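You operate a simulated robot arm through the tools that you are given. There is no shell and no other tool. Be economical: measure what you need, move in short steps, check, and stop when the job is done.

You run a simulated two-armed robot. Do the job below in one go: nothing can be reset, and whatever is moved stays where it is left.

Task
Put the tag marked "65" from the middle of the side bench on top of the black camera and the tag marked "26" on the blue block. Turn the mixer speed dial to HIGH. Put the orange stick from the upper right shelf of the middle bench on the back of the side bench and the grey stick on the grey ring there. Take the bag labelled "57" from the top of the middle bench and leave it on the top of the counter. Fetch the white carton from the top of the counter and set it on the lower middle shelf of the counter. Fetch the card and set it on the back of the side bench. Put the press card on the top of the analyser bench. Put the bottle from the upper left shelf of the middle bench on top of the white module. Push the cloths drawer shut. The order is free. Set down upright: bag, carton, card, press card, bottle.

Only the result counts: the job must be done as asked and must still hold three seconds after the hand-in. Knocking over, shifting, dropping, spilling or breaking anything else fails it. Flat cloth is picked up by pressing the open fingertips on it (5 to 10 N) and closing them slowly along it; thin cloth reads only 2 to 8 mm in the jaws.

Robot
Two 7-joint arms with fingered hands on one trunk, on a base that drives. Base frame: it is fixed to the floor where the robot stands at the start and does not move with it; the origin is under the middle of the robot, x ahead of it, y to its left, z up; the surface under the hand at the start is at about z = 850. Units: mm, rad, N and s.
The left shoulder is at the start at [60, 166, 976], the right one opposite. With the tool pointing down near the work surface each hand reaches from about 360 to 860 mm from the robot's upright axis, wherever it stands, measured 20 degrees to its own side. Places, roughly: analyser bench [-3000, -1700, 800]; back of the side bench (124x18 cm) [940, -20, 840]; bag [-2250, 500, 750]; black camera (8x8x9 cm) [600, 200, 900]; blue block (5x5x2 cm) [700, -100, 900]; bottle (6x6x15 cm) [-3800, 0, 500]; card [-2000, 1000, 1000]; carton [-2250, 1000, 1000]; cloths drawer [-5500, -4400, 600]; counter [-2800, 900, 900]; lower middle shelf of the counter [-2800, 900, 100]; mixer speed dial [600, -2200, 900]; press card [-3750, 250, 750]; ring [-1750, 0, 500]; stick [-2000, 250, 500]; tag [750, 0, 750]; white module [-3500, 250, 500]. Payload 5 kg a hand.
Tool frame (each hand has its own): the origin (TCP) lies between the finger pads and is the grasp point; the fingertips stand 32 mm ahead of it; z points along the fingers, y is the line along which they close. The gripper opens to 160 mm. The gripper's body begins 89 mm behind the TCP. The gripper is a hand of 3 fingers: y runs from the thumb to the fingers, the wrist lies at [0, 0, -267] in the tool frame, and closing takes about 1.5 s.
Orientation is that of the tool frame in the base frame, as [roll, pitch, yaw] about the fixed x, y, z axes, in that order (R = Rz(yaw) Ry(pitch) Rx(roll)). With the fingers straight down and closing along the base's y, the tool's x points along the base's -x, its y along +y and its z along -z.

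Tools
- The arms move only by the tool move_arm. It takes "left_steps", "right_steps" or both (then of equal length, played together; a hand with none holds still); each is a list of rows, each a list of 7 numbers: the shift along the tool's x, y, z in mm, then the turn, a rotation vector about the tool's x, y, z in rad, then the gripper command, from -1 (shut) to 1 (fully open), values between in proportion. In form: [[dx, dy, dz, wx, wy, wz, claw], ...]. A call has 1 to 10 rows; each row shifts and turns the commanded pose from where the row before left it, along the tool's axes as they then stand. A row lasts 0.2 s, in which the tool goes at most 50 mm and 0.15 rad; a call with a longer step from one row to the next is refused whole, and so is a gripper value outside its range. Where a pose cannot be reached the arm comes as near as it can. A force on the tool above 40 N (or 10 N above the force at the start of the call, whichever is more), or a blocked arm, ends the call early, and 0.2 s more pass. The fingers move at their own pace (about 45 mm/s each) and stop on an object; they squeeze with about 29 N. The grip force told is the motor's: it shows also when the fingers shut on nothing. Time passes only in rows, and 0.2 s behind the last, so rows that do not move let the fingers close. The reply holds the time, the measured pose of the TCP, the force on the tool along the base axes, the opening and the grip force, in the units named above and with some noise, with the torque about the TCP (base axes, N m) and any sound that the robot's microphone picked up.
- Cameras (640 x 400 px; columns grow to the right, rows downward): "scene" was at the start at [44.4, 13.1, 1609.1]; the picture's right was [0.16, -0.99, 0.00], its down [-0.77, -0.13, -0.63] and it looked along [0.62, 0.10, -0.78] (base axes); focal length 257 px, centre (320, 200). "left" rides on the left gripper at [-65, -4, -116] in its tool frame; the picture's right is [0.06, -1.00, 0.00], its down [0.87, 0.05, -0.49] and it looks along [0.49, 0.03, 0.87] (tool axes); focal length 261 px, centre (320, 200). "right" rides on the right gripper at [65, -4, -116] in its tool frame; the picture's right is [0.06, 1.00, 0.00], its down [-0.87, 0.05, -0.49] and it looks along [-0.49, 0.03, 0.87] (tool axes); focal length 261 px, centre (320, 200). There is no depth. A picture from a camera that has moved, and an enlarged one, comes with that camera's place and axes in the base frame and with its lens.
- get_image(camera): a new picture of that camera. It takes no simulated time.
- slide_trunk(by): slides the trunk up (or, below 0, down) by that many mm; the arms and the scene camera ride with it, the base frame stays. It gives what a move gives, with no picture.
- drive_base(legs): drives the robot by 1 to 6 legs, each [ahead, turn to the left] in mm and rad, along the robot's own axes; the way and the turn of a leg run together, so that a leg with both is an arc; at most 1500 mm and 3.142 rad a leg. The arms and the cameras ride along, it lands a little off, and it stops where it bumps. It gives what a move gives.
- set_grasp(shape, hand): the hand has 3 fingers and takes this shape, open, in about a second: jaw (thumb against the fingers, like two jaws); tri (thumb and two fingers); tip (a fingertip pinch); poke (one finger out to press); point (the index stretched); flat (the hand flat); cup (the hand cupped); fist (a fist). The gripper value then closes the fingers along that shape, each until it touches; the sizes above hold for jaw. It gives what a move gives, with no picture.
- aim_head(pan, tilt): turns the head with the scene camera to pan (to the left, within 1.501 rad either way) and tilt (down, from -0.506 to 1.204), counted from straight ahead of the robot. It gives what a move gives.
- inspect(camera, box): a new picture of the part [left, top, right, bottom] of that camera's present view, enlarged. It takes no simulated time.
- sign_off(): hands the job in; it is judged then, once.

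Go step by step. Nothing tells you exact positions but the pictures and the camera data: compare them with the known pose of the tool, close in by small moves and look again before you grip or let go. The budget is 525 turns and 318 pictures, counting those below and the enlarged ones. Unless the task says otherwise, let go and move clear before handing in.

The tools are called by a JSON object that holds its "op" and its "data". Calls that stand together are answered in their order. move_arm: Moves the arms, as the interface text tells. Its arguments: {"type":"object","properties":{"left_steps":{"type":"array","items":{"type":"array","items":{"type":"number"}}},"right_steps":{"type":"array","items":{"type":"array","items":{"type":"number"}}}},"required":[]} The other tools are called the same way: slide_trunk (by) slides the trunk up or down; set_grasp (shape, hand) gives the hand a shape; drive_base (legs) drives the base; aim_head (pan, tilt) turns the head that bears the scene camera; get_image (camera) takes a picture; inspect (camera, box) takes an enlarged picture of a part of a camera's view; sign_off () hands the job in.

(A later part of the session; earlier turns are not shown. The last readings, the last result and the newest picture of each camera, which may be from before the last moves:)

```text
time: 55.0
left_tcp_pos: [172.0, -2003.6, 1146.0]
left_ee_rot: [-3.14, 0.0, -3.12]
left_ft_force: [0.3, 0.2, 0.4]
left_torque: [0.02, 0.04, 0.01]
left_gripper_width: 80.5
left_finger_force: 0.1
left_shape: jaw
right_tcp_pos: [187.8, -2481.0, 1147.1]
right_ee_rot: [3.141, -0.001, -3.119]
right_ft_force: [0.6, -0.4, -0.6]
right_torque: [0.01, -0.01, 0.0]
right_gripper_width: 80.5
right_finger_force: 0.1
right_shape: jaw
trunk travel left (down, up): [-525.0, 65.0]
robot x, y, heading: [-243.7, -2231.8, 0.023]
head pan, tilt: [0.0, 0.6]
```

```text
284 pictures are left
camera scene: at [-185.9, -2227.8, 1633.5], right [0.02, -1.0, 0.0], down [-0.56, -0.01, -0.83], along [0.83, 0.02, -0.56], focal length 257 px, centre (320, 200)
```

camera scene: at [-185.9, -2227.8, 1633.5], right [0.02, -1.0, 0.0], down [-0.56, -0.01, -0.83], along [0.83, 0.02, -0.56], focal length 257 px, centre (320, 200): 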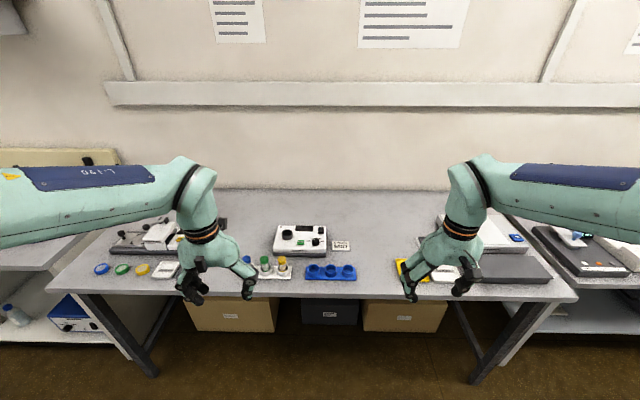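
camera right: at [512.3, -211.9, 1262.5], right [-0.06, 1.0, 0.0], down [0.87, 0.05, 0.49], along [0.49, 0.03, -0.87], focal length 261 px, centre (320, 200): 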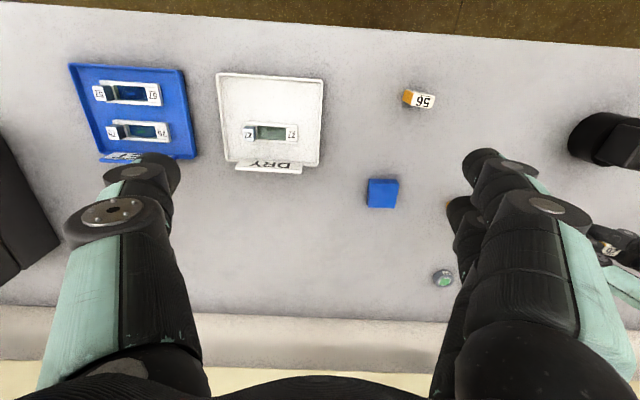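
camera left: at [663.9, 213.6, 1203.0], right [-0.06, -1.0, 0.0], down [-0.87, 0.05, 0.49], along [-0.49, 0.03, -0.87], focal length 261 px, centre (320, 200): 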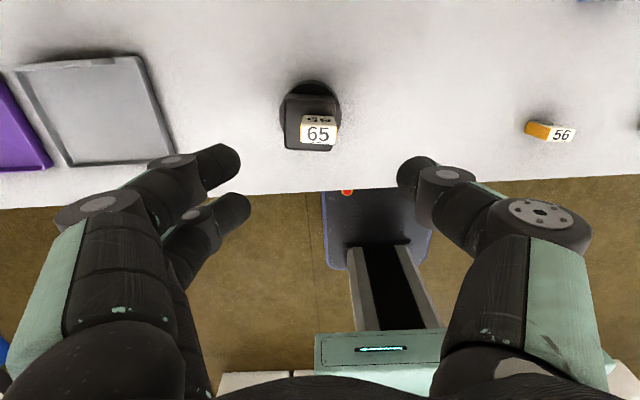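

{"op": "inspect", "data": {"camera": "scene", "box": [240, 210, 380, 290]}}

{"op": "inspect", "data": {"camera": "scene", "box": [80, 200, 270, 300]}}

{"op": "inspect", "data": {"camera": "scene", "box": [380, 200, 640, 310]}}

```text
4.57 times, centred on (310, 250) of scene
camera zoom: at [-185.9, -2227.8, 1633.5], right [0.02, -1.0, 0.0], down [-0.56, -0.01, -0.83], along [0.83, 0.02, -0.56], focal length 1176 px, centre (366, -29)
```

zoom: 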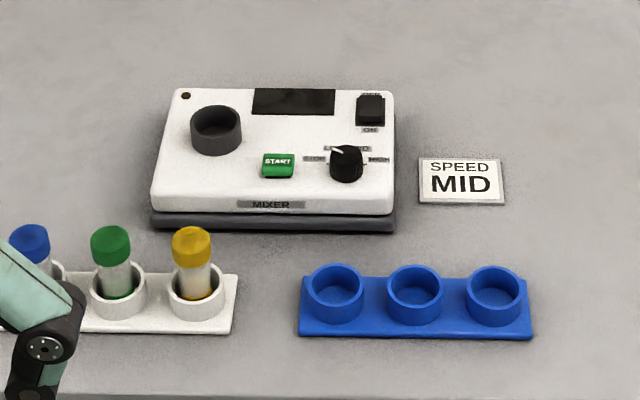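

```text
3.37 times, centred on (175, 250) of scene
camera zoom: at [-185.9, -2227.8, 1633.5], right [0.02, -1.0, 0.0], down [-0.56, -0.01, -0.83], along [0.83, 0.02, -0.56], focal length 867 px, centre (808, 32)
```

zoom: 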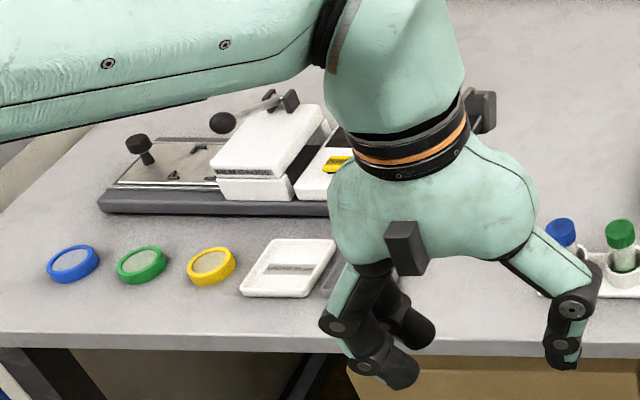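

```text
2.46 times, centred on (510, 255) of scene
camera zoom: at [-185.9, -2227.8, 1633.5], right [0.02, -1.0, 0.0], down [-0.56, -0.01, -0.83], along [0.83, 0.02, -0.56], focal length 633 px, centre (-148, 65)
```

zoom: 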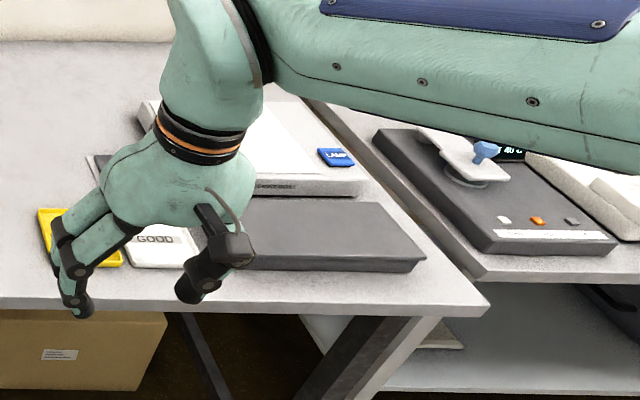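

The mixer with its dial is at about (550,-2193,930). I drive a bit closer and bring the right hand above it for a close look.

{"op": "drive_base", "data": {"legs": [[150, -0.02]]}}

{"op": "move_arm", "data": {"right_steps": [[-32, 36, 0, 0, 0, 0, 0], [-32, 36, 0, 0, 0, 0, 0], [-32, 36, 0, 0, 0, 0, 0], [-32, 36, 0, 0, 0, 0, 0], [-32, 36, 0, 0, 0, 0, -0.4], [-32, 36, 0, 0, 0, 0, -0.5], [0, 36, 0, 0, 0, 0, -0.5], [0, 36, 0, 0, 0, 0, -0.5], [0, 0, 0, 0, 0, 0, -0.5]]}}

{"op": "get_image", "data": {"camera": "right"}}

{"op": "get_image", "data": {"camera": "scene"}}

```text
time: 56.4
left_tcp_pos: [329.9, -2009.9, 1144.4]
left_ee_rot: [-3.14, -0.002, 3.141]
left_ft_force: [0.5, 0.4, 0.4]
left_torque: [0.0, 0.08, -0.02]
left_gripper_width: 80.7
left_finger_force: 0.0
left_shape: jaw
right_tcp_pos: [338.0, -2488.3, 1145.7]
right_ee_rot: [3.141, -0.002, -3.141]
right_ft_force: [0.6, 0.0, -0.6]
right_torque: [-0.02, 0.05, -0.01]
right_gripper_width: 80.6
right_finger_force: 0.0
right_shape: jaw
trunk travel left (down, up): [-525.0, 65.0]
robot x, y, heading: [-90.4, -2227.5, 0.001]
head pan, tilt: [0.0, 0.6]
```

```text
time: 58.4
left_tcp_pos: [327.5, -2010.1, 1146.5]
left_ee_rot: [-3.141, -0.001, 3.14]
left_ft_force: [-0.6, -0.5, -0.2]
left_torque: [0.03, -0.02, 0.01]
left_gripper_width: 80.7
left_finger_force: 0.1
left_shape: jaw
right_tcp_pos: [528.5, -2204.6, 1149.6]
right_ee_rot: [-3.141, -0.001, 3.141]
right_ft_force: [1.1, -0.6, 0.3]
right_torque: [0.02, -0.01, 0.0]
right_gripper_width: 40.1
right_finger_force: 0.1
right_shape: jaw
trunk travel left (down, up): [-525.0, 65.0]
robot x, y, heading: [-93.1, -2227.6, -0.003]
head pan, tilt: [0.0, 0.6]
```

```text
280 pictures are left
camera right: at [463.8, -2207.1, 1264.5], right [-0.06, 1.0, 0.0], down [0.87, 0.05, 0.49], along [0.49, 0.03, -0.87], focal length 261 px, centre (320, 200)
```

right: 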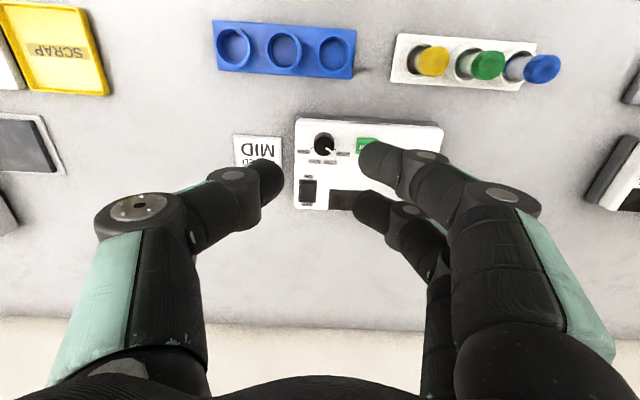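

```text
279 pictures are left
camera scene: at [-33.5, -2228.1, 1633.5], right [0.0, -1.0, 0.0], down [-0.56, 0.0, -0.83], along [0.83, 0.0, -0.56], focal length 257 px, centre (320, 200)
```

scene: 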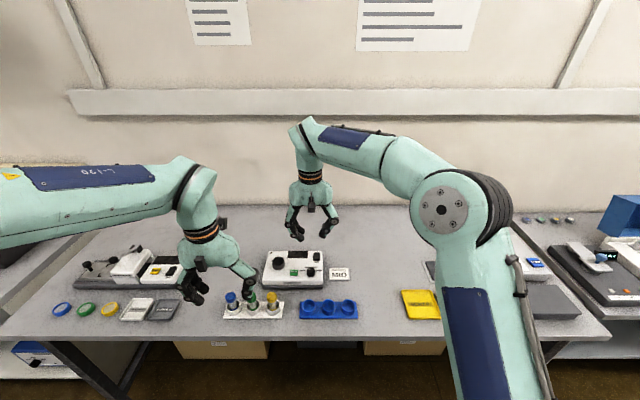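

{"op": "inspect", "data": {"camera": "right", "box": [285, 110, 375, 180]}}

{"op": "inspect", "data": {"camera": "scene", "box": [280, 240, 360, 295]}}

```text
5.71 times, centred on (330, 145) of right
camera zoom: at [463.8, -2207.1, 1264.5], right [-0.06, 1.0, 0.0], down [0.87, 0.05, 0.49], along [0.49, 0.03, -0.87], focal length 1489 px, centre (263, 514)
```

zoom: 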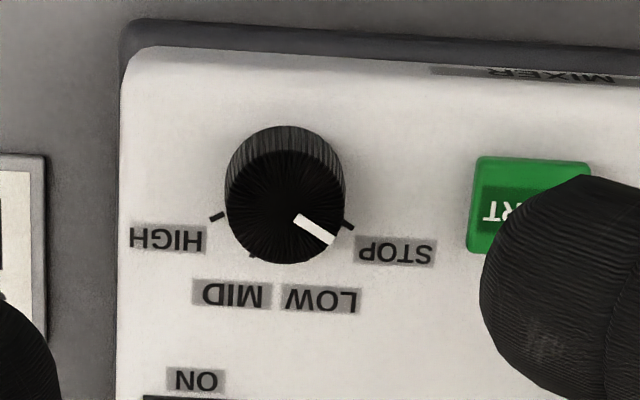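

```text
7.27 times, centred on (320, 268) of scene
camera zoom: at [-33.5, -2228.1, 1633.5], right [0.0, -1.0, 0.0], down [-0.56, 0.0, -0.83], along [0.83, 0.0, -0.56], focal length 1871 px, centre (320, -291)
```

zoom: 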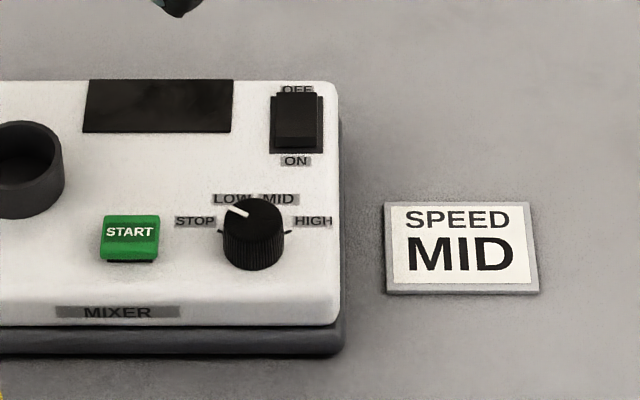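

The dial points at STOP; HIGH is about 115° clockwise seen from above. I hover over the knob with the hand pre-turned counter-clockwise.

{"op": "move_arm", "data": {"right_steps": [[-11.3, 2.35, 37.3, 0, 0, 0, -0.4], [-11.3, 2.35, 37.3, 0, 0, 0, -0.4], [-11.3, 2.35, 37.3, 0, 0, 0, -0.4], [-11.3, 2.35, 37.3, 0, 0, 0, -0.4], [0, 0, 0, 0, 0, -0.15, -0.4], [0, 0, 0, 0, 0, -0.15, -0.4], [0, 0, 0, 0, 0, -0.15, -0.4], [0, 0, 0, 0, 0, -0.15, -0.4], [0, 0, 0, 0, 0, -0.15, -0.4], [0, 0, 0, 0, 0, -0.15, -0.4]]}}

{"op": "get_image", "data": {"camera": "right"}}

{"op": "inspect", "data": {"camera": "scene", "box": [260, 220, 360, 295]}}

```text
time: 60.6
left_tcp_pos: [327.9, -2010.1, 1146.1]
left_ee_rot: [3.141, 0.0, 3.141]
left_ft_force: [0.1, 0.4, 0.3]
left_torque: [-0.01, -0.02, 0.02]
left_gripper_width: 80.5
left_finger_force: 0.1
left_shape: jaw
right_tcp_pos: [573.2, -2192.7, 997.8]
right_ee_rot: [-3.141, 0.0, -2.24]
right_ft_force: [0.0, -0.7, 0.7]
right_torque: [0.02, 0.0, -0.02]
right_gripper_width: 47.5
right_finger_force: 0.1
right_shape: jaw
trunk travel left (down, up): [-525.0, 65.0]
robot x, y, heading: [-88.1, -2225.2, 0.002]
head pan, tilt: [0.0, 0.6]
```

```text
276 pictures are left
camera right: at [536.3, -2243.5, 1112.7], right [-0.82, 0.57, 0.0], down [0.5, 0.72, 0.49], along [0.28, 0.4, -0.87], focal length 261 px, centre (320, 200)
```

right: 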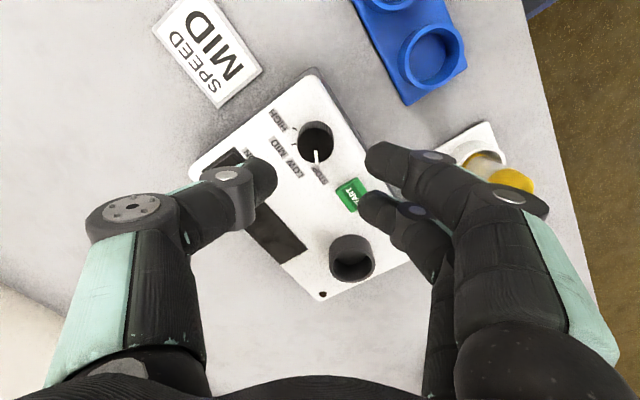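

```text
5.33 times, centred on (310, 258) of scene
camera zoom: at [-33.1, -2227.3, 1633.5], right [0.0, -1.0, 0.0], down [-0.57, 0.0, -0.82], along [0.82, 0.0, -0.57], focal length 1372 px, centre (373, -107)
```

zoom: 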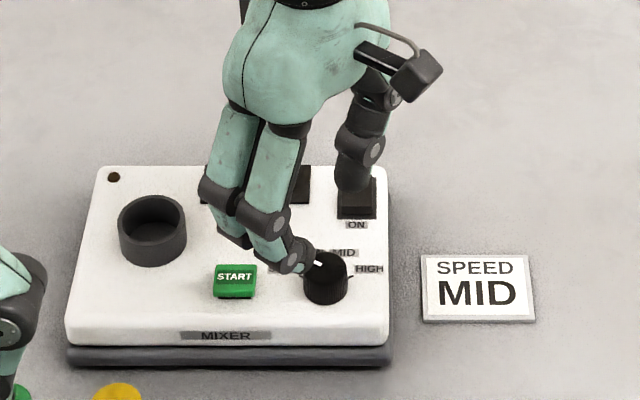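

{"op": "inspect", "data": {"camera": "right", "box": [260, 90, 380, 220]}}

```text
3.08 times, centred on (320, 155) of right
camera zoom: at [536.3, -2243.5, 1112.7], right [-0.82, 0.57, 0.0], down [0.5, 0.72, 0.49], along [0.28, 0.4, -0.87], focal length 802 px, centre (320, 338)
```

zoom: 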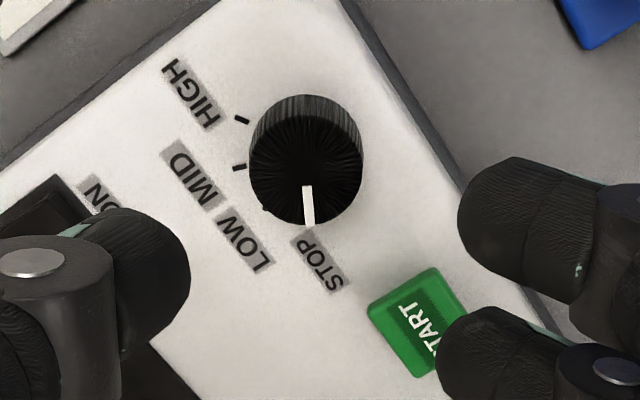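

{"op": "move_arm", "data": {"right_steps": [[2.5, -2.5, 20, 0, 0, 0, -0.4], [0, 0, 20, 0, 0, 0, -0.4], [0, 0, 15, 0, 0, 0, -0.4], [0, 0, 3, 0, 0, 0, -0.4], [0, 0, 0, 0, 0, 0, -0.4]]}}

{"op": "get_image", "data": {"camera": "right"}}

{"op": "inspect", "data": {"camera": "scene", "box": [260, 220, 360, 295]}}

```text
time: 61.8
left_tcp_pos: [328.3, -2010.5, 1147.2]
left_ee_rot: [3.141, 0.0, -3.14]
left_ft_force: [-0.1, 0.0, 0.1]
left_torque: [-0.01, 0.0, -0.02]
left_gripper_width: 80.8
left_finger_force: 0.1
left_shape: jaw
right_tcp_pos: [573.4, -2193.9, 939.8]
right_ee_rot: [-3.141, -0.001, -2.241]
right_ft_force: [0.0, -0.4, 0.3]
right_torque: [0.03, 0.0, 0.03]
right_gripper_width: 47.8
right_finger_force: 0.1
right_shape: jaw
trunk travel left (down, up): [-525.0, 65.0]
robot x, y, heading: [-91.2, -2229.2, -0.001]
head pan, tilt: [0.0, 0.6]
```

```text
273 pictures are left
camera right: at [536.1, -2247.0, 1054.3], right [-0.82, 0.57, 0.0], down [0.5, 0.71, 0.49], along [0.28, 0.4, -0.87], focal length 261 px, centre (320, 200)
```

right: 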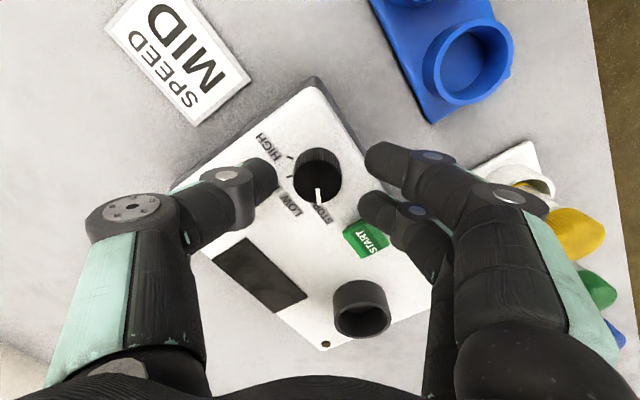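

```text
5.33 times, centred on (310, 258) of scene
camera zoom: at [-33.1, -2227.3, 1633.5], right [0.0, -1.0, 0.0], down [-0.57, 0.0, -0.82], along [0.82, 0.0, -0.57], focal length 1372 px, centre (373, -107)
```

zoom: 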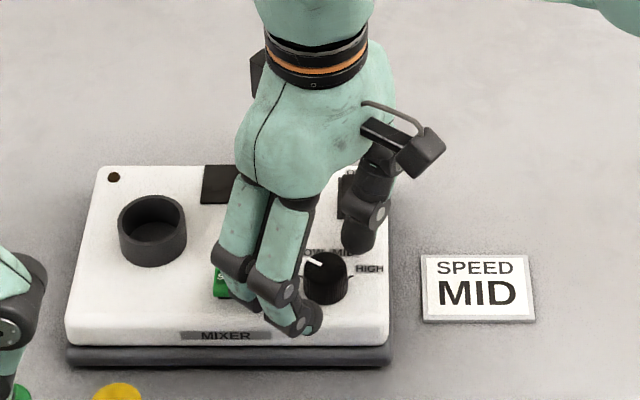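

The knob is centred between the fingers. I close and turn clockwise in two parts.

{"op": "move_arm", "data": {"right_steps": [[0, 0, 2.5, 0, 0, 0, -0.4], [0, 0, 0, 0, 0, 0, -1], [0, 0, 0, 0, 0, 0, -1], [0, 0, 0, 0, 0, 0, -1], [0, 0, 0, 0, 0, 0, -1], [0, 0, 0, 0, 0, 0, -1]]}}

{"op": "inspect", "data": {"camera": "right", "box": [240, 100, 400, 240]}}

```text
time: 63.2
left_tcp_pos: [328.8, -2010.6, 1146.9]
left_ee_rot: [3.141, 0.0, -3.141]
left_ft_force: [-0.4, -0.4, -0.3]
left_torque: [0.01, 0.02, 0.01]
left_gripper_width: 80.6
left_finger_force: 0.1
left_shape: jaw
right_tcp_pos: [572.7, -2195.4, 937.4]
right_ee_rot: [-3.14, 0.0, -2.241]
right_ft_force: [1.0, -0.5, -3.5]
right_torque: [0.01, 0.0, 0.0]
right_gripper_width: 17.0
right_finger_force: 28.6
right_shape: jaw
trunk travel left (down, up): [-525.0, 65.0]
robot x, y, heading: [-93.3, -2228.3, 0.0]
head pan, tilt: [0.0, 0.6]
```

```text
2.86 times, centred on (320, 170) of right
camera zoom: at [536.6, -2247.0, 1051.7], right [-0.82, 0.57, 0.0], down [0.5, 0.71, 0.49], along [0.28, 0.4, -0.87], focal length 745 px, centre (320, 286)
```

zoom: 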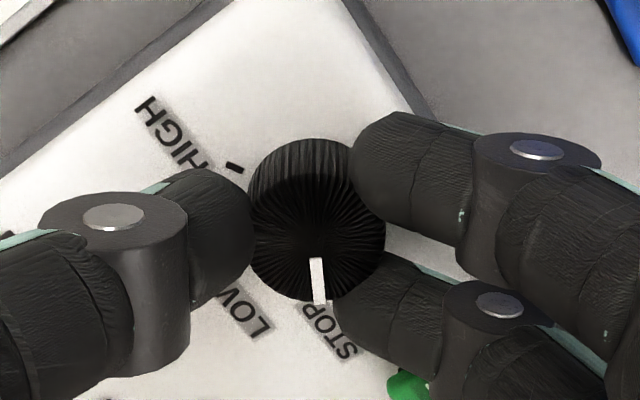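

{"op": "move_arm", "data": {"right_steps": [[0, 0, 0, 0, 0, 0.15, -1], [0, 0, 0, 0, 0, 0.15, -1], [0, 0, 0, 0, 0, 0.15, -1], [0, 0, 0, 0, 0, 0.15, -1], [0, 0, 0, 0, 0, 0.15, -1], [0, 0, 0, 0, 0, 0.15, -1], [0, 0, 0, 0, 0, 0.15, -1]]}}

{"op": "inspect", "data": {"camera": "right", "box": [240, 100, 400, 240]}}

{"op": "inspect", "data": {"camera": "scene", "box": [260, 220, 360, 295]}}

```text
time: 64.8
left_tcp_pos: [329.3, -2009.3, 1145.1]
left_ee_rot: [3.141, -0.002, 3.141]
left_ft_force: [-0.8, 0.0, -0.2]
left_torque: [-0.02, 0.0, -0.01]
left_gripper_width: 80.6
left_finger_force: 0.1
left_shape: jaw
right_tcp_pos: [573.6, -2195.0, 938.3]
right_ee_rot: [3.141, 0.001, 2.99]
right_ft_force: [5.9, 0.8, -10.7]
right_torque: [0.12, -0.15, 0.01]
right_gripper_width: 16.3
right_finger_force: 29.1
right_shape: jaw
trunk travel left (down, up): [-525.0, 65.0]
robot x, y, heading: [-91.1, -2231.1, 0.002]
head pan, tilt: [0.0, 0.6]
```

```text
2.86 times, centred on (320, 170) of right
camera zoom: at [509.9, -2187.9, 1052.1], right [0.09, 1.0, 0.0], down [0.87, -0.08, 0.49], along [0.49, -0.04, -0.87], focal length 745 px, centre (320, 286)
```

zoom: 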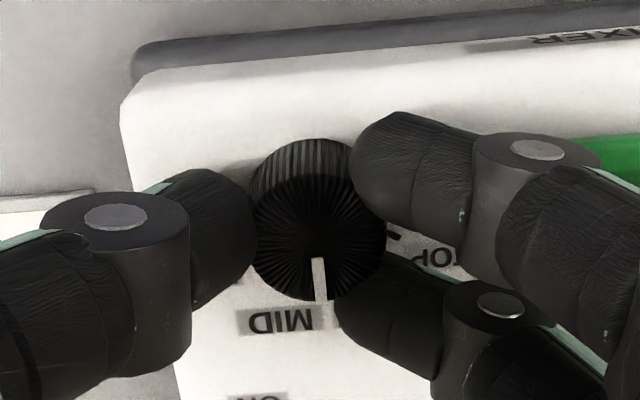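

```text
5.33 times, centred on (310, 258) of scene
camera zoom: at [-31.6, -2227.0, 1633.3], right [0.0, -1.0, 0.0], down [-0.57, 0.0, -0.82], along [0.82, 0.0, -0.57], focal length 1372 px, centre (373, -107)
```

zoom: 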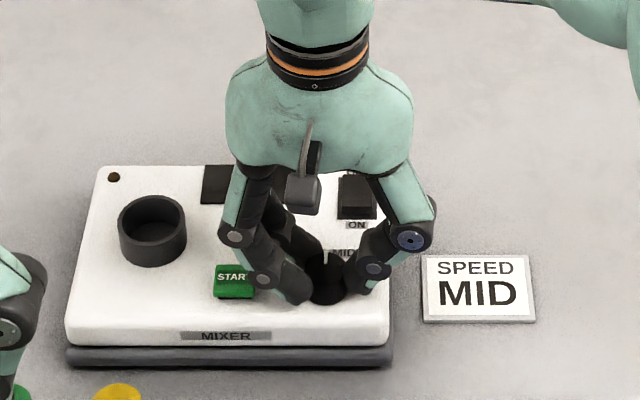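

The knob follows. I continue to HIGH.

{"op": "move_arm", "data": {"right_steps": [[0, 0, 0, 0, 0, 0.15, -1], [0, 0, 0, 0, 0, 0.15, -1], [0, 0, 0, 0, 0, 0.15, -1], [0, 0, 0, 0, 0, 0.15, -1], [0, 0, 0, 0, 0, 0.15, -1], [0, 0, 0, 0, 0, 0.15, -1], [0, 0, 0, 0, 0, 0.13, -1], [0, 0, 0, 0, 0, 0, -1]]}}

{"op": "inspect", "data": {"camera": "right", "box": [240, 100, 400, 240]}}

```text
time: 66.6
left_tcp_pos: [329.5, -2010.3, 1145.5]
left_ee_rot: [-3.141, -0.002, 3.141]
left_ft_force: [-0.8, 0.1, -0.5]
left_torque: [0.0, -0.01, 0.0]
left_gripper_width: 80.6
left_finger_force: 0.1
left_shape: jaw
right_tcp_pos: [574.2, -2196.8, 935.9]
right_ee_rot: [-3.141, -0.001, 1.961]
right_ft_force: [12.7, -3.9, -4.8]
right_torque: [-0.02, -0.36, -0.02]
right_gripper_width: 15.9
right_finger_force: 29.1
right_shape: jaw
trunk travel left (down, up): [-525.0, 65.0]
robot x, y, heading: [-89.2, -2229.7, -0.002]
head pan, tilt: [0.0, 0.6]
```

```text
2.86 times, centred on (320, 170) of right
camera zoom: at [546.0, -2135.9, 1051.9], right [0.9, 0.44, 0.0], down [0.38, -0.78, 0.49], along [0.21, -0.44, -0.87], focal length 745 px, centre (320, 286)
```

zoom: 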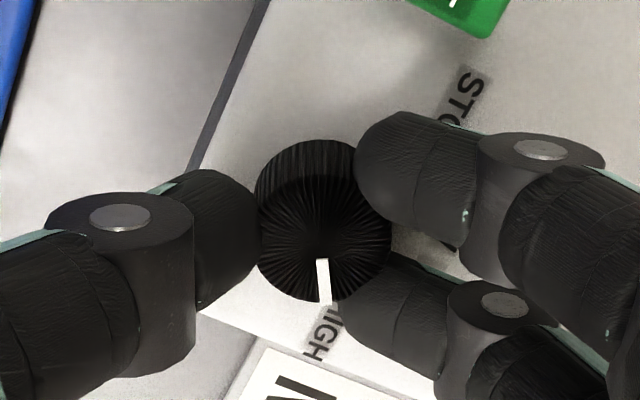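

{"op": "move_arm", "data": {"right_steps": [[0, 0, 0, 0, 0, 0, -0.5], [0, 0, 0, 0, 0, 0, -0.4], [0, 0, 0, 0, 0, 0, -0.4], [0, 0, 0, 0, 0, 0, -0.4], [0, 0, -20, 0, 0, 0, -0.4], [0, 0, -45, 0, 0, 0, -0.4], [0, 0, -45, 0, 0, 0, -0.4], [0, 0, -45, 0, 0, 0, -0.4], [0, 0, -45, 0, 0, 0, -0.4]]}}

{"op": "inspect", "data": {"camera": "scene", "box": [260, 220, 360, 295]}}

```text
time: 68.6
left_tcp_pos: [327.9, -2010.1, 1146.2]
left_ee_rot: [3.141, 0.0, -3.141]
left_ft_force: [1.4, -0.8, 0.6]
left_torque: [0.05, 0.02, -0.02]
left_gripper_width: 80.7
left_finger_force: 0.1
left_shape: jaw
right_tcp_pos: [572.7, -2196.6, 1139.1]
right_ee_rot: [-3.14, 0.0, 1.963]
right_ft_force: [0.5, -0.3, 0.3]
right_torque: [0.01, -0.05, -0.02]
right_gripper_width: 47.6
right_finger_force: 0.0
right_shape: jaw
trunk travel left (down, up): [-525.0, 65.0]
robot x, y, heading: [-92.3, -2226.4, 0.001]
head pan, tilt: [0.0, 0.6]
```

```text
5.33 times, centred on (310, 258) of scene
camera zoom: at [-33.5, -2227.2, 1633.4], right [0.0, -1.0, 0.0], down [-0.56, 0.0, -0.83], along [0.83, 0.0, -0.56], focal length 1372 px, centre (373, -107)
```

zoom: 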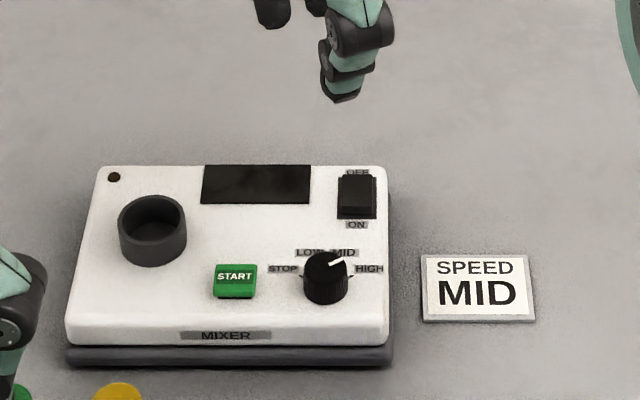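

{"op": "get_image", "data": {"camera": "right"}}

{"op": "inspect", "data": {"camera": "scene", "box": [300, 255, 340, 280]}}

```text
266 pictures are left
camera right: at [544.2, -2135.7, 1253.6], right [0.9, 0.44, 0.0], down [0.38, -0.78, 0.49], along [0.21, -0.44, -0.87], focal length 261 px, centre (320, 200)
```

right: 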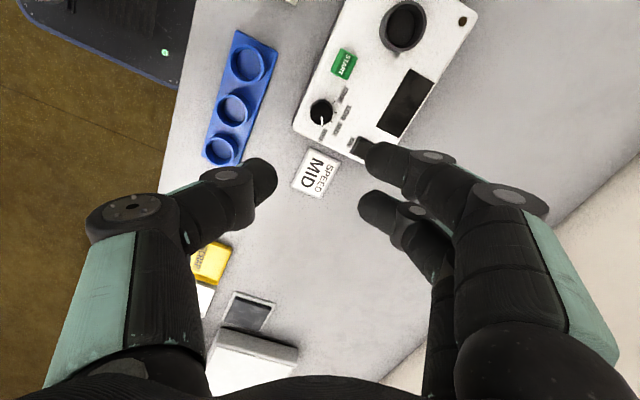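

```text
16.00 times, centred on (320, 268) of scene
camera zoom: at [-33.5, -2227.2, 1633.4], right [0.0, -1.0, 0.0], down [-0.56, 0.0, -0.83], along [0.83, 0.0, -0.56], focal length 4117 px, centre (320, -880)
```

zoom: 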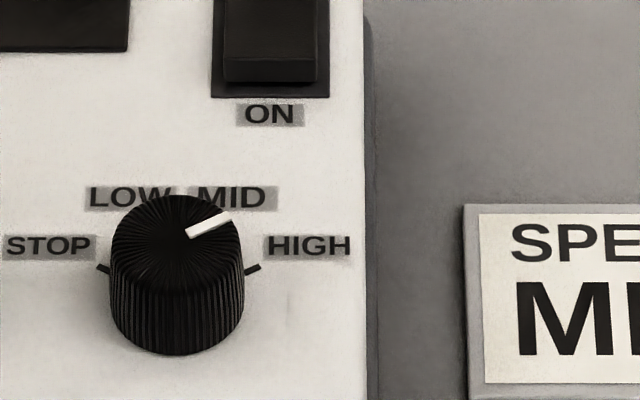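

The dial points at HIGH. I back off, tuck the right hand, and drive round to the front of the middle bench.

{"op": "drive_base", "data": {"legs": [[-400, 0]]}}

{"op": "move_arm", "data": {"right_steps": [[0, 0, 0, 0, 0, -0.15, -0.4], [0, 0, 0, 0, 0, -0.15, -0.4], [0, 0, 0, 0, 0, -0.15, -0.4], [0, 0, 0, 0, 0, -0.15, -0.4], [0, 0, 0, 0, 0, -0.15, -0.4], [0, 0, 0, 0, 0, -0.15, -0.4], [0, 0, 0, 0, 0, -0.15, -0.4], [0, 0, 0, 0, 0, -0.13, 0]]}}

{"op": "move_arm", "data": {"right_steps": [[30, -36, 0, 0, 0, 0, 0], [30, -36, 0, 0, 0, 0, 0], [30, -36, 0, 0, 0, 0, 0], [30, -36, 0, 0, 0, 0, 0], [30, -36, 0, 0, 0, 0, 0], [30, -36, 0, 0, 0, 0, 0], [30, -36, 0, 0, 0, 0, 0], [30, -36, 0, 0, 0, 0, 0]]}}

{"op": "drive_base", "data": {"legs": [[0, 1.96], [800, 0], [798, 0], [0, 1.18], [800, 0], [0, -1.571]]}}

{"op": "get_image", "data": {"camera": "scene"}}

```text
time: 71.1
left_tcp_pos: [-74.7, -2008.8, 1146.6]
left_ee_rot: [3.14, 0.001, -3.135]
left_ft_force: [-0.1, 0.4, -0.1]
left_torque: [-0.01, -0.01, -0.01]
left_gripper_width: 80.3
left_finger_force: 0.1
left_shape: jaw
right_tcp_pos: [171.9, -2192.3, 1139.5]
right_ee_rot: [-3.141, -0.001, 1.969]
right_ft_force: [-0.4, 0.3, -0.4]
right_torque: [-0.03, -0.01, -0.01]
right_gripper_width: 47.5
right_finger_force: 0.0
right_shape: jaw
trunk travel left (down, up): [-525.0, 65.0]
robot x, y, heading: [-493.6, -2229.6, 0.004]
head pan, tilt: [0.0, 0.6]
```

```text
time: 72.9
left_tcp_pos: [-74.0, -2007.7, 1146.8]
left_ee_rot: [3.141, 0.0, -3.136]
left_ft_force: [0.3, -0.1, -0.8]
left_torque: [0.03, 0.03, -0.01]
left_gripper_width: 80.5
left_finger_force: 0.1
left_shape: jaw
right_tcp_pos: [172.0, -2192.8, 1138.7]
right_ee_rot: [3.141, 0.0, -3.133]
right_ft_force: [0.0, -0.7, -0.2]
right_torque: [0.01, 0.0, -0.04]
right_gripper_width: 79.1
right_finger_force: 0.0
right_shape: jaw
trunk travel left (down, up): [-525.0, 65.0]
robot x, y, heading: [-491.1, -2231.0, 0.008]
head pan, tilt: [0.0, 0.6]
```

```text
time: 74.7
left_tcp_pos: [-74.5, -2010.1, 1147.0]
left_ee_rot: [3.141, 0.0, -3.135]
left_ft_force: [-0.3, -0.6, 0.5]
left_torque: [0.02, -0.04, 0.05]
left_gripper_width: 80.6
left_finger_force: 0.1
left_shape: jaw
right_tcp_pos: [-67.8, -2485.5, 1139.2]
right_ee_rot: [3.141, 0.0, -3.135]
right_ft_force: [-0.1, -0.1, 0.8]
right_torque: [0.04, 0.02, 0.02]
right_gripper_width: 79.4
right_finger_force: 0.0
right_shape: jaw
trunk travel left (down, up): [-525.0, 65.0]
robot x, y, heading: [-491.7, -2230.1, 0.005]
head pan, tilt: [0.0, 0.6]
```

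```text
time: 98.5
left_tcp_pos: [-2074.6, -300.6, 1147.0]
left_ee_rot: [3.142, 0.0, -1.605]
left_ft_force: [0.4, 0.2, 0.1]
left_torque: [0.01, -0.04, 0.0]
left_gripper_width: 80.4
left_finger_force: 0.0
left_shape: jaw
right_tcp_pos: [-1599.6, -312.8, 1137.0]
right_ee_rot: [-3.141, 0.0, -1.605]
right_ft_force: [1.0, 0.2, 0.4]
right_torque: [-0.01, 0.02, 0.03]
right_gripper_width: 79.5
right_finger_force: 0.2
right_shape: jaw
trunk travel left (down, up): [-525.0, 65.0]
robot x, y, heading: [-1867.6, -729.3, 1.536]
head pan, tilt: [0.0, 0.6]
```

```text
264 pictures are left
camera scene: at [-1869.8, -667.8, 1633.5], right [1.0, -0.03, 0.0], down [-0.02, -0.56, -0.83], along [0.03, 0.82, -0.56], focal length 257 px, centre (320, 200)
```

scene: 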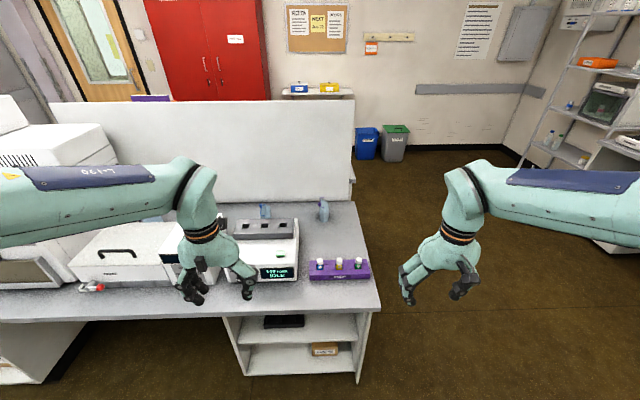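

The middle bench's right shelf is right ahead. I lower the trunk to look into it.

{"op": "drive_base", "data": {"legs": [[0, 0.035]]}}

{"op": "slide_trunk", "data": {"by": -450}}

{"op": "aim_head", "data": {"pan": 0, "tilt": 0.6}}

{"op": "get_image", "data": {"camera": "scene"}}

```text
time: 99.3
left_tcp_pos: [-2090.7, -308.1, 1146.5]
left_ee_rot: [-3.141, -0.001, -1.57]
left_ft_force: [0.0, 0.4, -0.7]
left_torque: [-0.02, -0.07, -0.02]
left_gripper_width: 80.6
left_finger_force: 0.1
left_shape: jaw
right_tcp_pos: [-1616.6, -303.9, 1138.8]
right_ee_rot: [-3.141, 0.001, -1.568]
right_ft_force: [0.3, 0.8, 0.4]
right_torque: [0.0, -0.05, 0.02]
right_gripper_width: 79.6
right_finger_force: 0.1
right_shape: jaw
trunk travel left (down, up): [-525.0, 65.0]
robot x, y, heading: [-1872.0, -724.7, 1.571]
head pan, tilt: [0.0, 0.6]
```

```text
refused: -450 is not a number from -400 to 400
```

```text
time: 99.9
left_tcp_pos: [-2090.7, -307.7, 1145.9]
left_ee_rot: [3.141, 0.0, -1.568]
left_ft_force: [-0.2, -0.7, 0.5]
left_torque: [-0.01, -0.01, 0.01]
left_gripper_width: 80.4
left_finger_force: 0.0
left_shape: jaw
right_tcp_pos: [-1614.1, -303.3, 1138.2]
right_ee_rot: [3.141, -0.001, -1.569]
right_ft_force: [0.3, 0.1, -0.2]
right_torque: [-0.01, 0.0, 0.0]
right_gripper_width: 79.6
right_finger_force: 0.1
right_shape: jaw
trunk travel left (down, up): [-525.0, 65.0]
robot x, y, heading: [-1871.3, -726.6, 1.572]
head pan, tilt: [0.0, 0.6]
```

```text
263 pictures are left
camera scene: at [-1871.9, -667.7, 1633.5], right [1.0, 0.0, 0.0], down [0.0, -0.56, -0.83], along [0.0, 0.83, -0.56], focal length 257 px, centre (320, 200)
```

scene: 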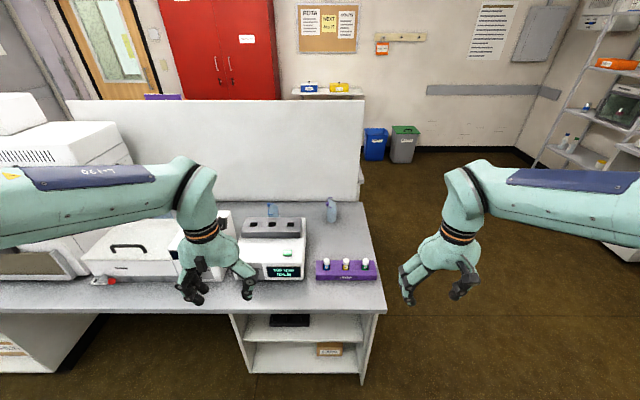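

{"op": "slide_trunk", "data": {"by": -300}}

{"op": "get_image", "data": {"camera": "scene"}}

```text
time: 102.9
left_tcp_pos: [-2088.9, -308.3, 845.6]
left_ee_rot: [-3.141, 0.0, -1.568]
left_ft_force: [0.4, 0.5, -0.8]
left_torque: [-0.02, 0.02, 0.01]
left_gripper_width: 80.5
left_finger_force: 0.1
left_shape: jaw
right_tcp_pos: [-1614.7, -303.6, 838.2]
right_ee_rot: [3.141, 0.0, -1.57]
right_ft_force: [0.0, 0.9, 0.2]
right_torque: [0.0, 0.0, 0.01]
right_gripper_width: 79.5
right_finger_force: 0.1
right_shape: jaw
trunk travel left (down, up): [-225.0, 365.0]
robot x, y, heading: [-1871.3, -725.3, 1.571]
head pan, tilt: [0.0, 0.6]
```

```text
262 pictures are left
camera scene: at [-1872.1, -667.8, 1333.5], right [1.0, 0.0, 0.0], down [0.0, -0.56, -0.83], along [0.0, 0.83, -0.56], focal length 257 px, centre (320, 200)
```

scene: 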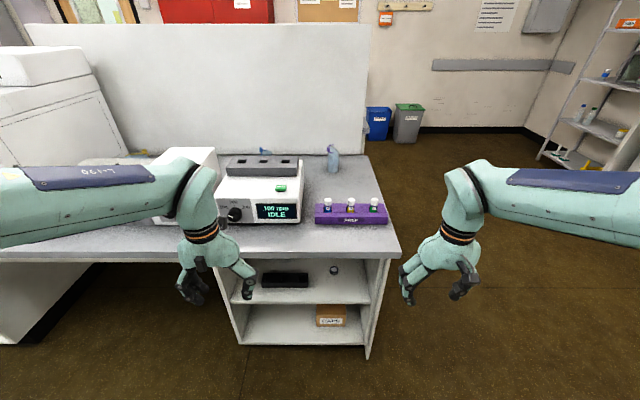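

{"op": "inspect", "data": {"camera": "scene", "box": [220, 250, 400, 340]}}

{"op": "inspect", "data": {"camera": "scene", "box": [60, 130, 400, 260]}}

```text
3.56 times, centred on (310, 295) of scene
camera zoom: at [-1872.1, -667.8, 1333.5], right [1.0, 0.0, 0.0], down [0.0, -0.56, -0.83], along [0.0, 0.83, -0.56], focal length 915 px, centre (356, -138)
```

zoom: 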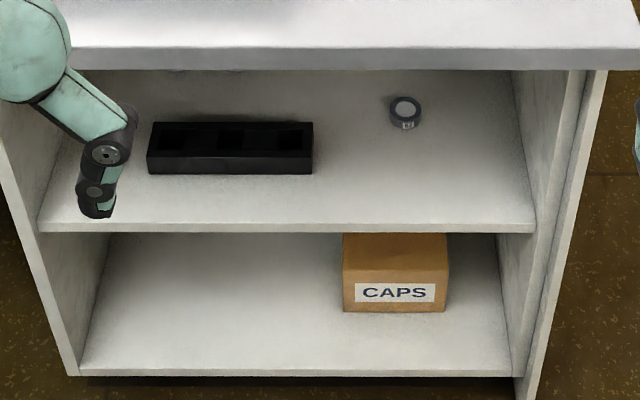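

```text
1.88 times, centred on (230, 195) of scene
camera zoom: at [-1872.1, -667.8, 1333.5], right [1.0, 0.0, 0.0], down [0.0, -0.56, -0.83], along [0.0, 0.83, -0.56], focal length 484 px, centre (489, 209)
```

zoom: 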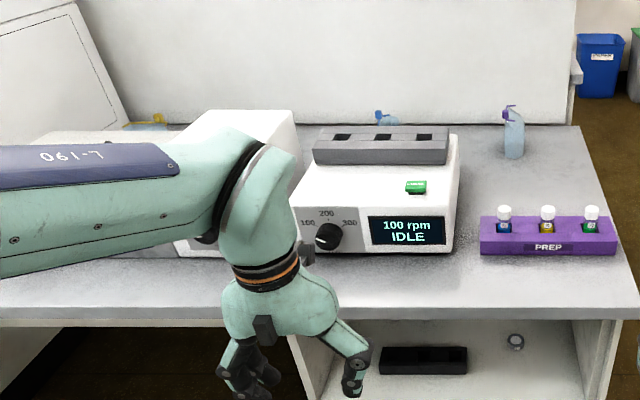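

{"op": "slide_trunk", "data": {"by": -200}}

{"op": "inspect", "data": {"camera": "scene", "box": [220, 210, 400, 330]}}

```text
time: 105.1
left_tcp_pos: [-2091.5, -307.3, 647.1]
left_ee_rot: [3.141, -0.002, -1.57]
left_ft_force: [0.7, 0.0, 0.6]
left_torque: [-0.01, -0.01, -0.02]
left_gripper_width: 80.3
left_finger_force: 0.0
left_shape: jaw
right_tcp_pos: [-1615.6, -302.7, 638.2]
right_ee_rot: [3.141, -0.001, -1.571]
right_ft_force: [-0.6, 0.2, -0.1]
right_torque: [0.03, -0.01, -0.01]
right_gripper_width: 79.8
right_finger_force: 0.1
right_shape: jaw
trunk travel left (down, up): [-25.0, 565.0]
robot x, y, heading: [-1871.6, -729.9, 1.571]
head pan, tilt: [0.0, 0.6]
```

```text
3.33 times, centred on (310, 270) of scene
camera zoom: at [-1872.1, -667.8, 1133.5], right [1.0, 0.0, 0.0], down [0.0, -0.56, -0.83], along [0.0, 0.83, -0.56], focal length 858 px, centre (353, -33)
```

zoom: 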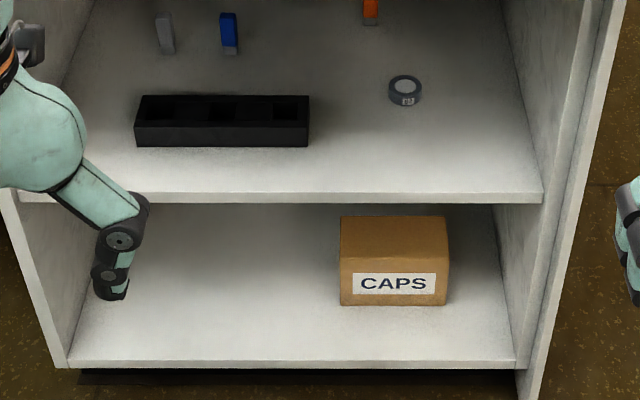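

{"op": "inspect", "data": {"camera": "scene", "box": [240, 190, 370, 270]}}

```text
4.92 times, centred on (305, 230) of scene
camera zoom: at [-1872.1, -667.8, 1133.5], right [1.0, 0.0, 0.0], down [0.0, -0.56, -0.83], along [0.0, 0.83, -0.56], focal length 1267 px, centre (394, 52)
```

zoom: 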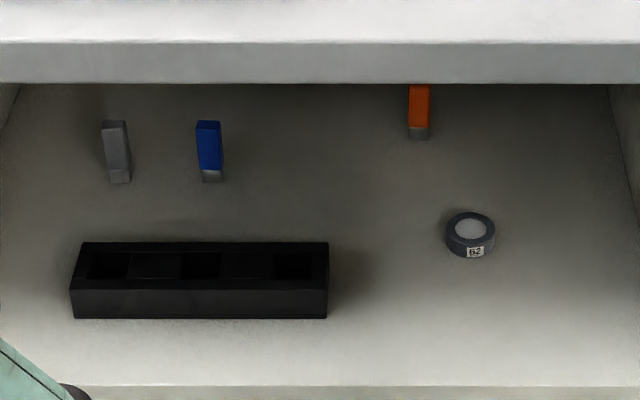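

On the upper shelf I see grey, blue and orange upright sticks, a black rack in front, and the grey ring. I'll use the left hand, tilted forward, starting with the grey stick.

{"op": "move_arm", "data": {"left_steps": [[-40, 0, 5, 0, 0, 0, -0.2], [-40, 0, 5, 0, 0, 0, -0.4], [-40, 0, 5, 0, 0, 0, -0.4], [0, 0, 0, 0, -0.15, 0, -0.4], [0, 0, 0, 0, -0.15, 0, -0.4], [0, 0, 0, 0, -0.15, 0, -0.4], [0, 0, 0, 0, -0.15, 0, -0.4], [0, 0, 0, 0, -0.15, 0, -0.4], [0, 0, 0, 0, -0.15, 0, -0.4], [0, 0, 0, 0, -0.15, 0, -0.4]]}}

{"op": "get_image", "data": {"camera": "left"}}

{"op": "get_image", "data": {"camera": "scene"}}

```text
time: 107.5
left_tcp_pos: [-2291.5, -230.3, 627.9]
left_ee_rot: [3.086, 0.972, -1.213]
left_ft_force: [0.4, -0.1, 0.2]
left_torque: [-0.02, 0.01, 0.01]
left_gripper_width: 48.2
left_finger_force: 0.1
left_shape: jaw
left hand out of reach, approached as far as the arm can: row 9, 10
right_tcp_pos: [-1613.2, -302.2, 638.3]
right_ee_rot: [3.14, 0.001, -1.568]
right_ft_force: [0.5, -0.5, 0.7]
right_torque: [0.02, 0.01, 0.01]
right_gripper_width: 79.5
right_finger_force: 0.0
right_shape: jaw
trunk travel left (down, up): [-25.0, 565.0]
robot x, y, heading: [-1869.0, -724.3, 1.572]
head pan, tilt: [0.0, 0.6]
stopped in row 10 (left hand): the arm was blocked; the commanded pose is now the measured one
```

```text
257 pictures are left
camera left: at [-2261.2, -281.1, 746.7], right [0.93, 0.36, -0.08], down [0.29, -0.85, -0.44], along [-0.23, 0.38, -0.89], focal length 261 px, centre (320, 200)
```

left: 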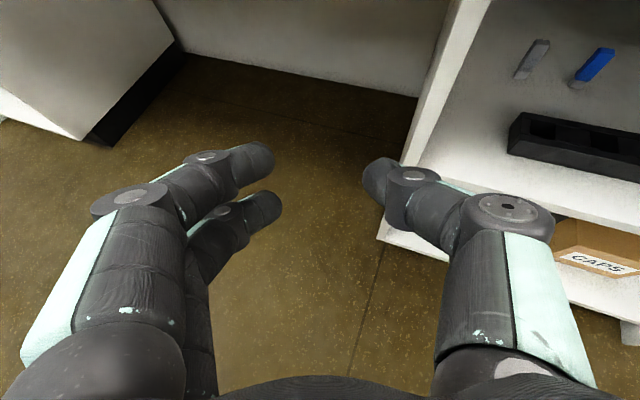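

```text
256 pictures are left
camera scene: at [-1871.0, -668.0, 1133.5], right [1.0, 0.0, 0.0], down [0.0, -0.56, -0.83], along [0.0, 0.83, -0.56], focal length 257 px, centre (320, 200)
```

scene: 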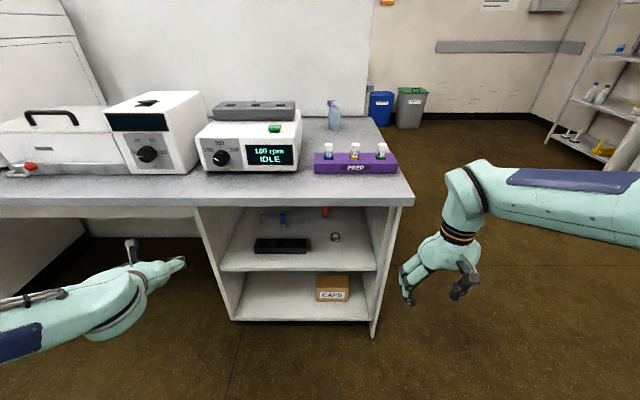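

The wrist came too near the body. I back the base a little, then straighten the hand.

{"op": "drive_base", "data": {"legs": [[-150, 0]]}}

{"op": "move_arm", "data": {"left_steps": [[0, 0, 0, 0.116, -0.004, 0.079, -0.4], [0, 0, 0, 0.116, -0.004, 0.079, -0.4], [0, 0, 0, 0.116, -0.004, 0.079, -0.4], [0, -35, 0, 0, 0, 0, -0.4], [0, -35, 0, 0, 0, 0, -0.4], [0, -35, 0, 0, 0, 0, -0.4], [0, -35, 0, 0, 0, 0, -0.4], [0, -35, 0, 0, 0, 0, -0.4], [0, -15, 0, 0, 0, 0, -0.4]]}}

{"op": "get_image", "data": {"camera": "left"}}

{"op": "get_image", "data": {"camera": "scene"}}

```text
time: 108.8
left_tcp_pos: [-2290.3, -379.6, 626.7]
left_ee_rot: [3.089, 0.971, -1.212]
left_ft_force: [0.2, -0.1, 0.6]
left_torque: [-0.01, 0.02, -0.03]
left_gripper_width: 48.2
left_finger_force: 0.0
left_shape: jaw
right_tcp_pos: [-1614.5, -454.2, 639.2]
right_ee_rot: [3.141, 0.0, -1.571]
right_ft_force: [-0.3, 1.2, -0.2]
right_torque: [-0.04, 0.0, -0.02]
right_gripper_width: 79.3
right_finger_force: 0.1
right_shape: jaw
trunk travel left (down, up): [-25.0, 565.0]
robot x, y, heading: [-1869.8, -877.7, 1.572]
head pan, tilt: [0.0, 0.6]
```

```text
time: 110.8
left_tcp_pos: [-2113.6, -348.6, 643.8]
left_ee_rot: [3.092, 0.968, -1.63]
left_ft_force: [0.2, 0.2, 0.9]
left_torque: [0.01, 0.0, 0.01]
left_gripper_width: 47.9
left_finger_force: 0.1
left_shape: jaw
left hand out of reach, approached as far as the arm can: row 5, 6, 7, 8
right_tcp_pos: [-1614.3, -453.0, 639.1]
right_ee_rot: [-3.141, 0.0, -1.57]
right_ft_force: [0.4, -0.1, 0.1]
right_torque: [0.01, 0.0, 0.0]
right_gripper_width: 79.6
right_finger_force: 0.0
right_shape: jaw
trunk travel left (down, up): [-25.0, 565.0]
robot x, y, heading: [-1872.5, -876.4, 1.57]
head pan, tilt: [0.0, 0.6]
```

```text
255 pictures are left
camera left: at [-2107.6, -407.9, 763.2], right [1.0, -0.05, -0.08], down [-0.08, -0.9, -0.43], along [-0.05, 0.44, -0.9], focal length 261 px, centre (320, 200)
```

left: 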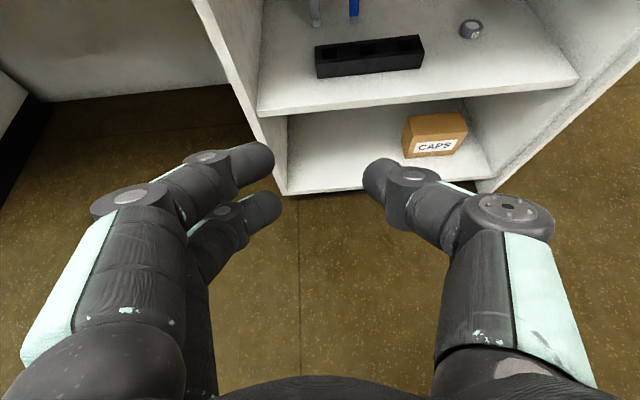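

```text
254 pictures are left
camera scene: at [-1872.0, -817.8, 1133.5], right [1.0, 0.0, 0.0], down [0.0, -0.56, -0.83], along [0.0, 0.83, -0.56], focal length 257 px, centre (320, 200)
```

scene: 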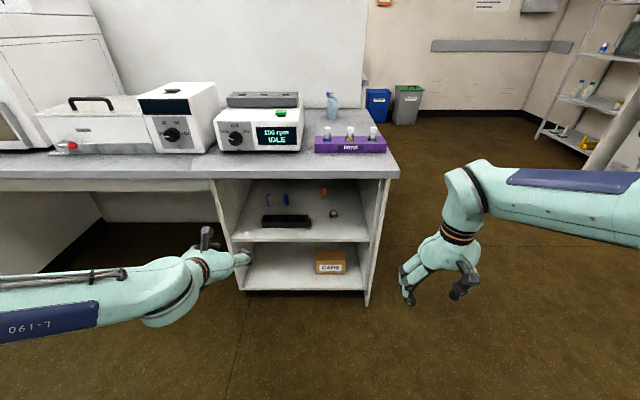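

{"op": "move_arm", "data": {"left_steps": [[-6.3, -2.4, 44, 0, 0, 0, -0.4], [-6.3, -2.4, 44, 0, 0, 0, -0.4], [-6.3, -2.4, 44, 0, 0, 0, -0.4], [-6.3, -2.4, 44, 0, 0, 0, -0.4], [-6.3, -2.4, 44, 0, 0, 0, -0.4], [0, 0, 0, 0, 0, 0, -0.4]]}}

{"op": "get_image", "data": {"camera": "left"}}

{"op": "inspect", "data": {"camera": "scene", "box": [180, 150, 400, 300]}}

```text
time: 112.2
left_tcp_pos: [-2099.0, -149.2, 543.0]
left_ee_rot: [3.09, 0.97, -1.632]
left_ft_force: [0.5, 0.0, 0.8]
left_torque: [0.0, 0.01, 0.0]
left_gripper_width: 48.2
left_finger_force: 0.0
left_shape: jaw
right_tcp_pos: [-1614.5, -453.6, 637.6]
right_ee_rot: [3.141, 0.0, -1.57]
right_ft_force: [-0.4, 0.3, -0.3]
right_torque: [0.0, 0.02, 0.0]
right_gripper_width: 79.3
right_finger_force: 0.0
right_shape: jaw
trunk travel left (down, up): [-25.0, 565.0]
robot x, y, heading: [-1871.0, -875.4, 1.572]
head pan, tilt: [0.0, 0.6]
```

```text
253 pictures are left
camera left: at [-2092.6, -208.7, 662.8], right [1.0, -0.05, -0.08], down [-0.08, -0.9, -0.44], along [-0.05, 0.44, -0.9], focal length 261 px, centre (320, 200)
```

left: 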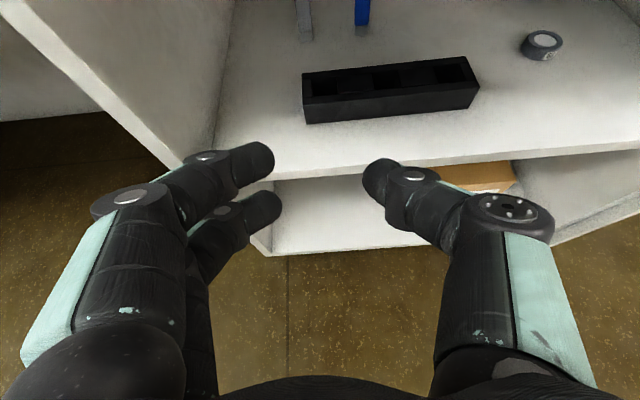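

```text
2.67 times, centred on (290, 225) of scene
camera zoom: at [-1872.0, -817.7, 1133.4], right [1.0, 0.0, 0.0], down [0.0, -0.57, -0.82], along [0.0, 0.82, -0.57], focal length 686 px, centre (400, 133)
```

zoom: 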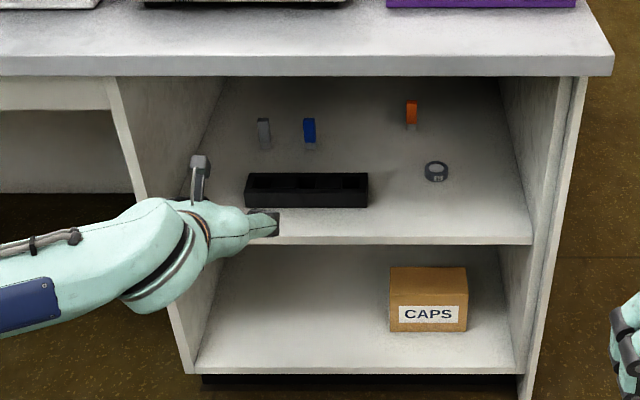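

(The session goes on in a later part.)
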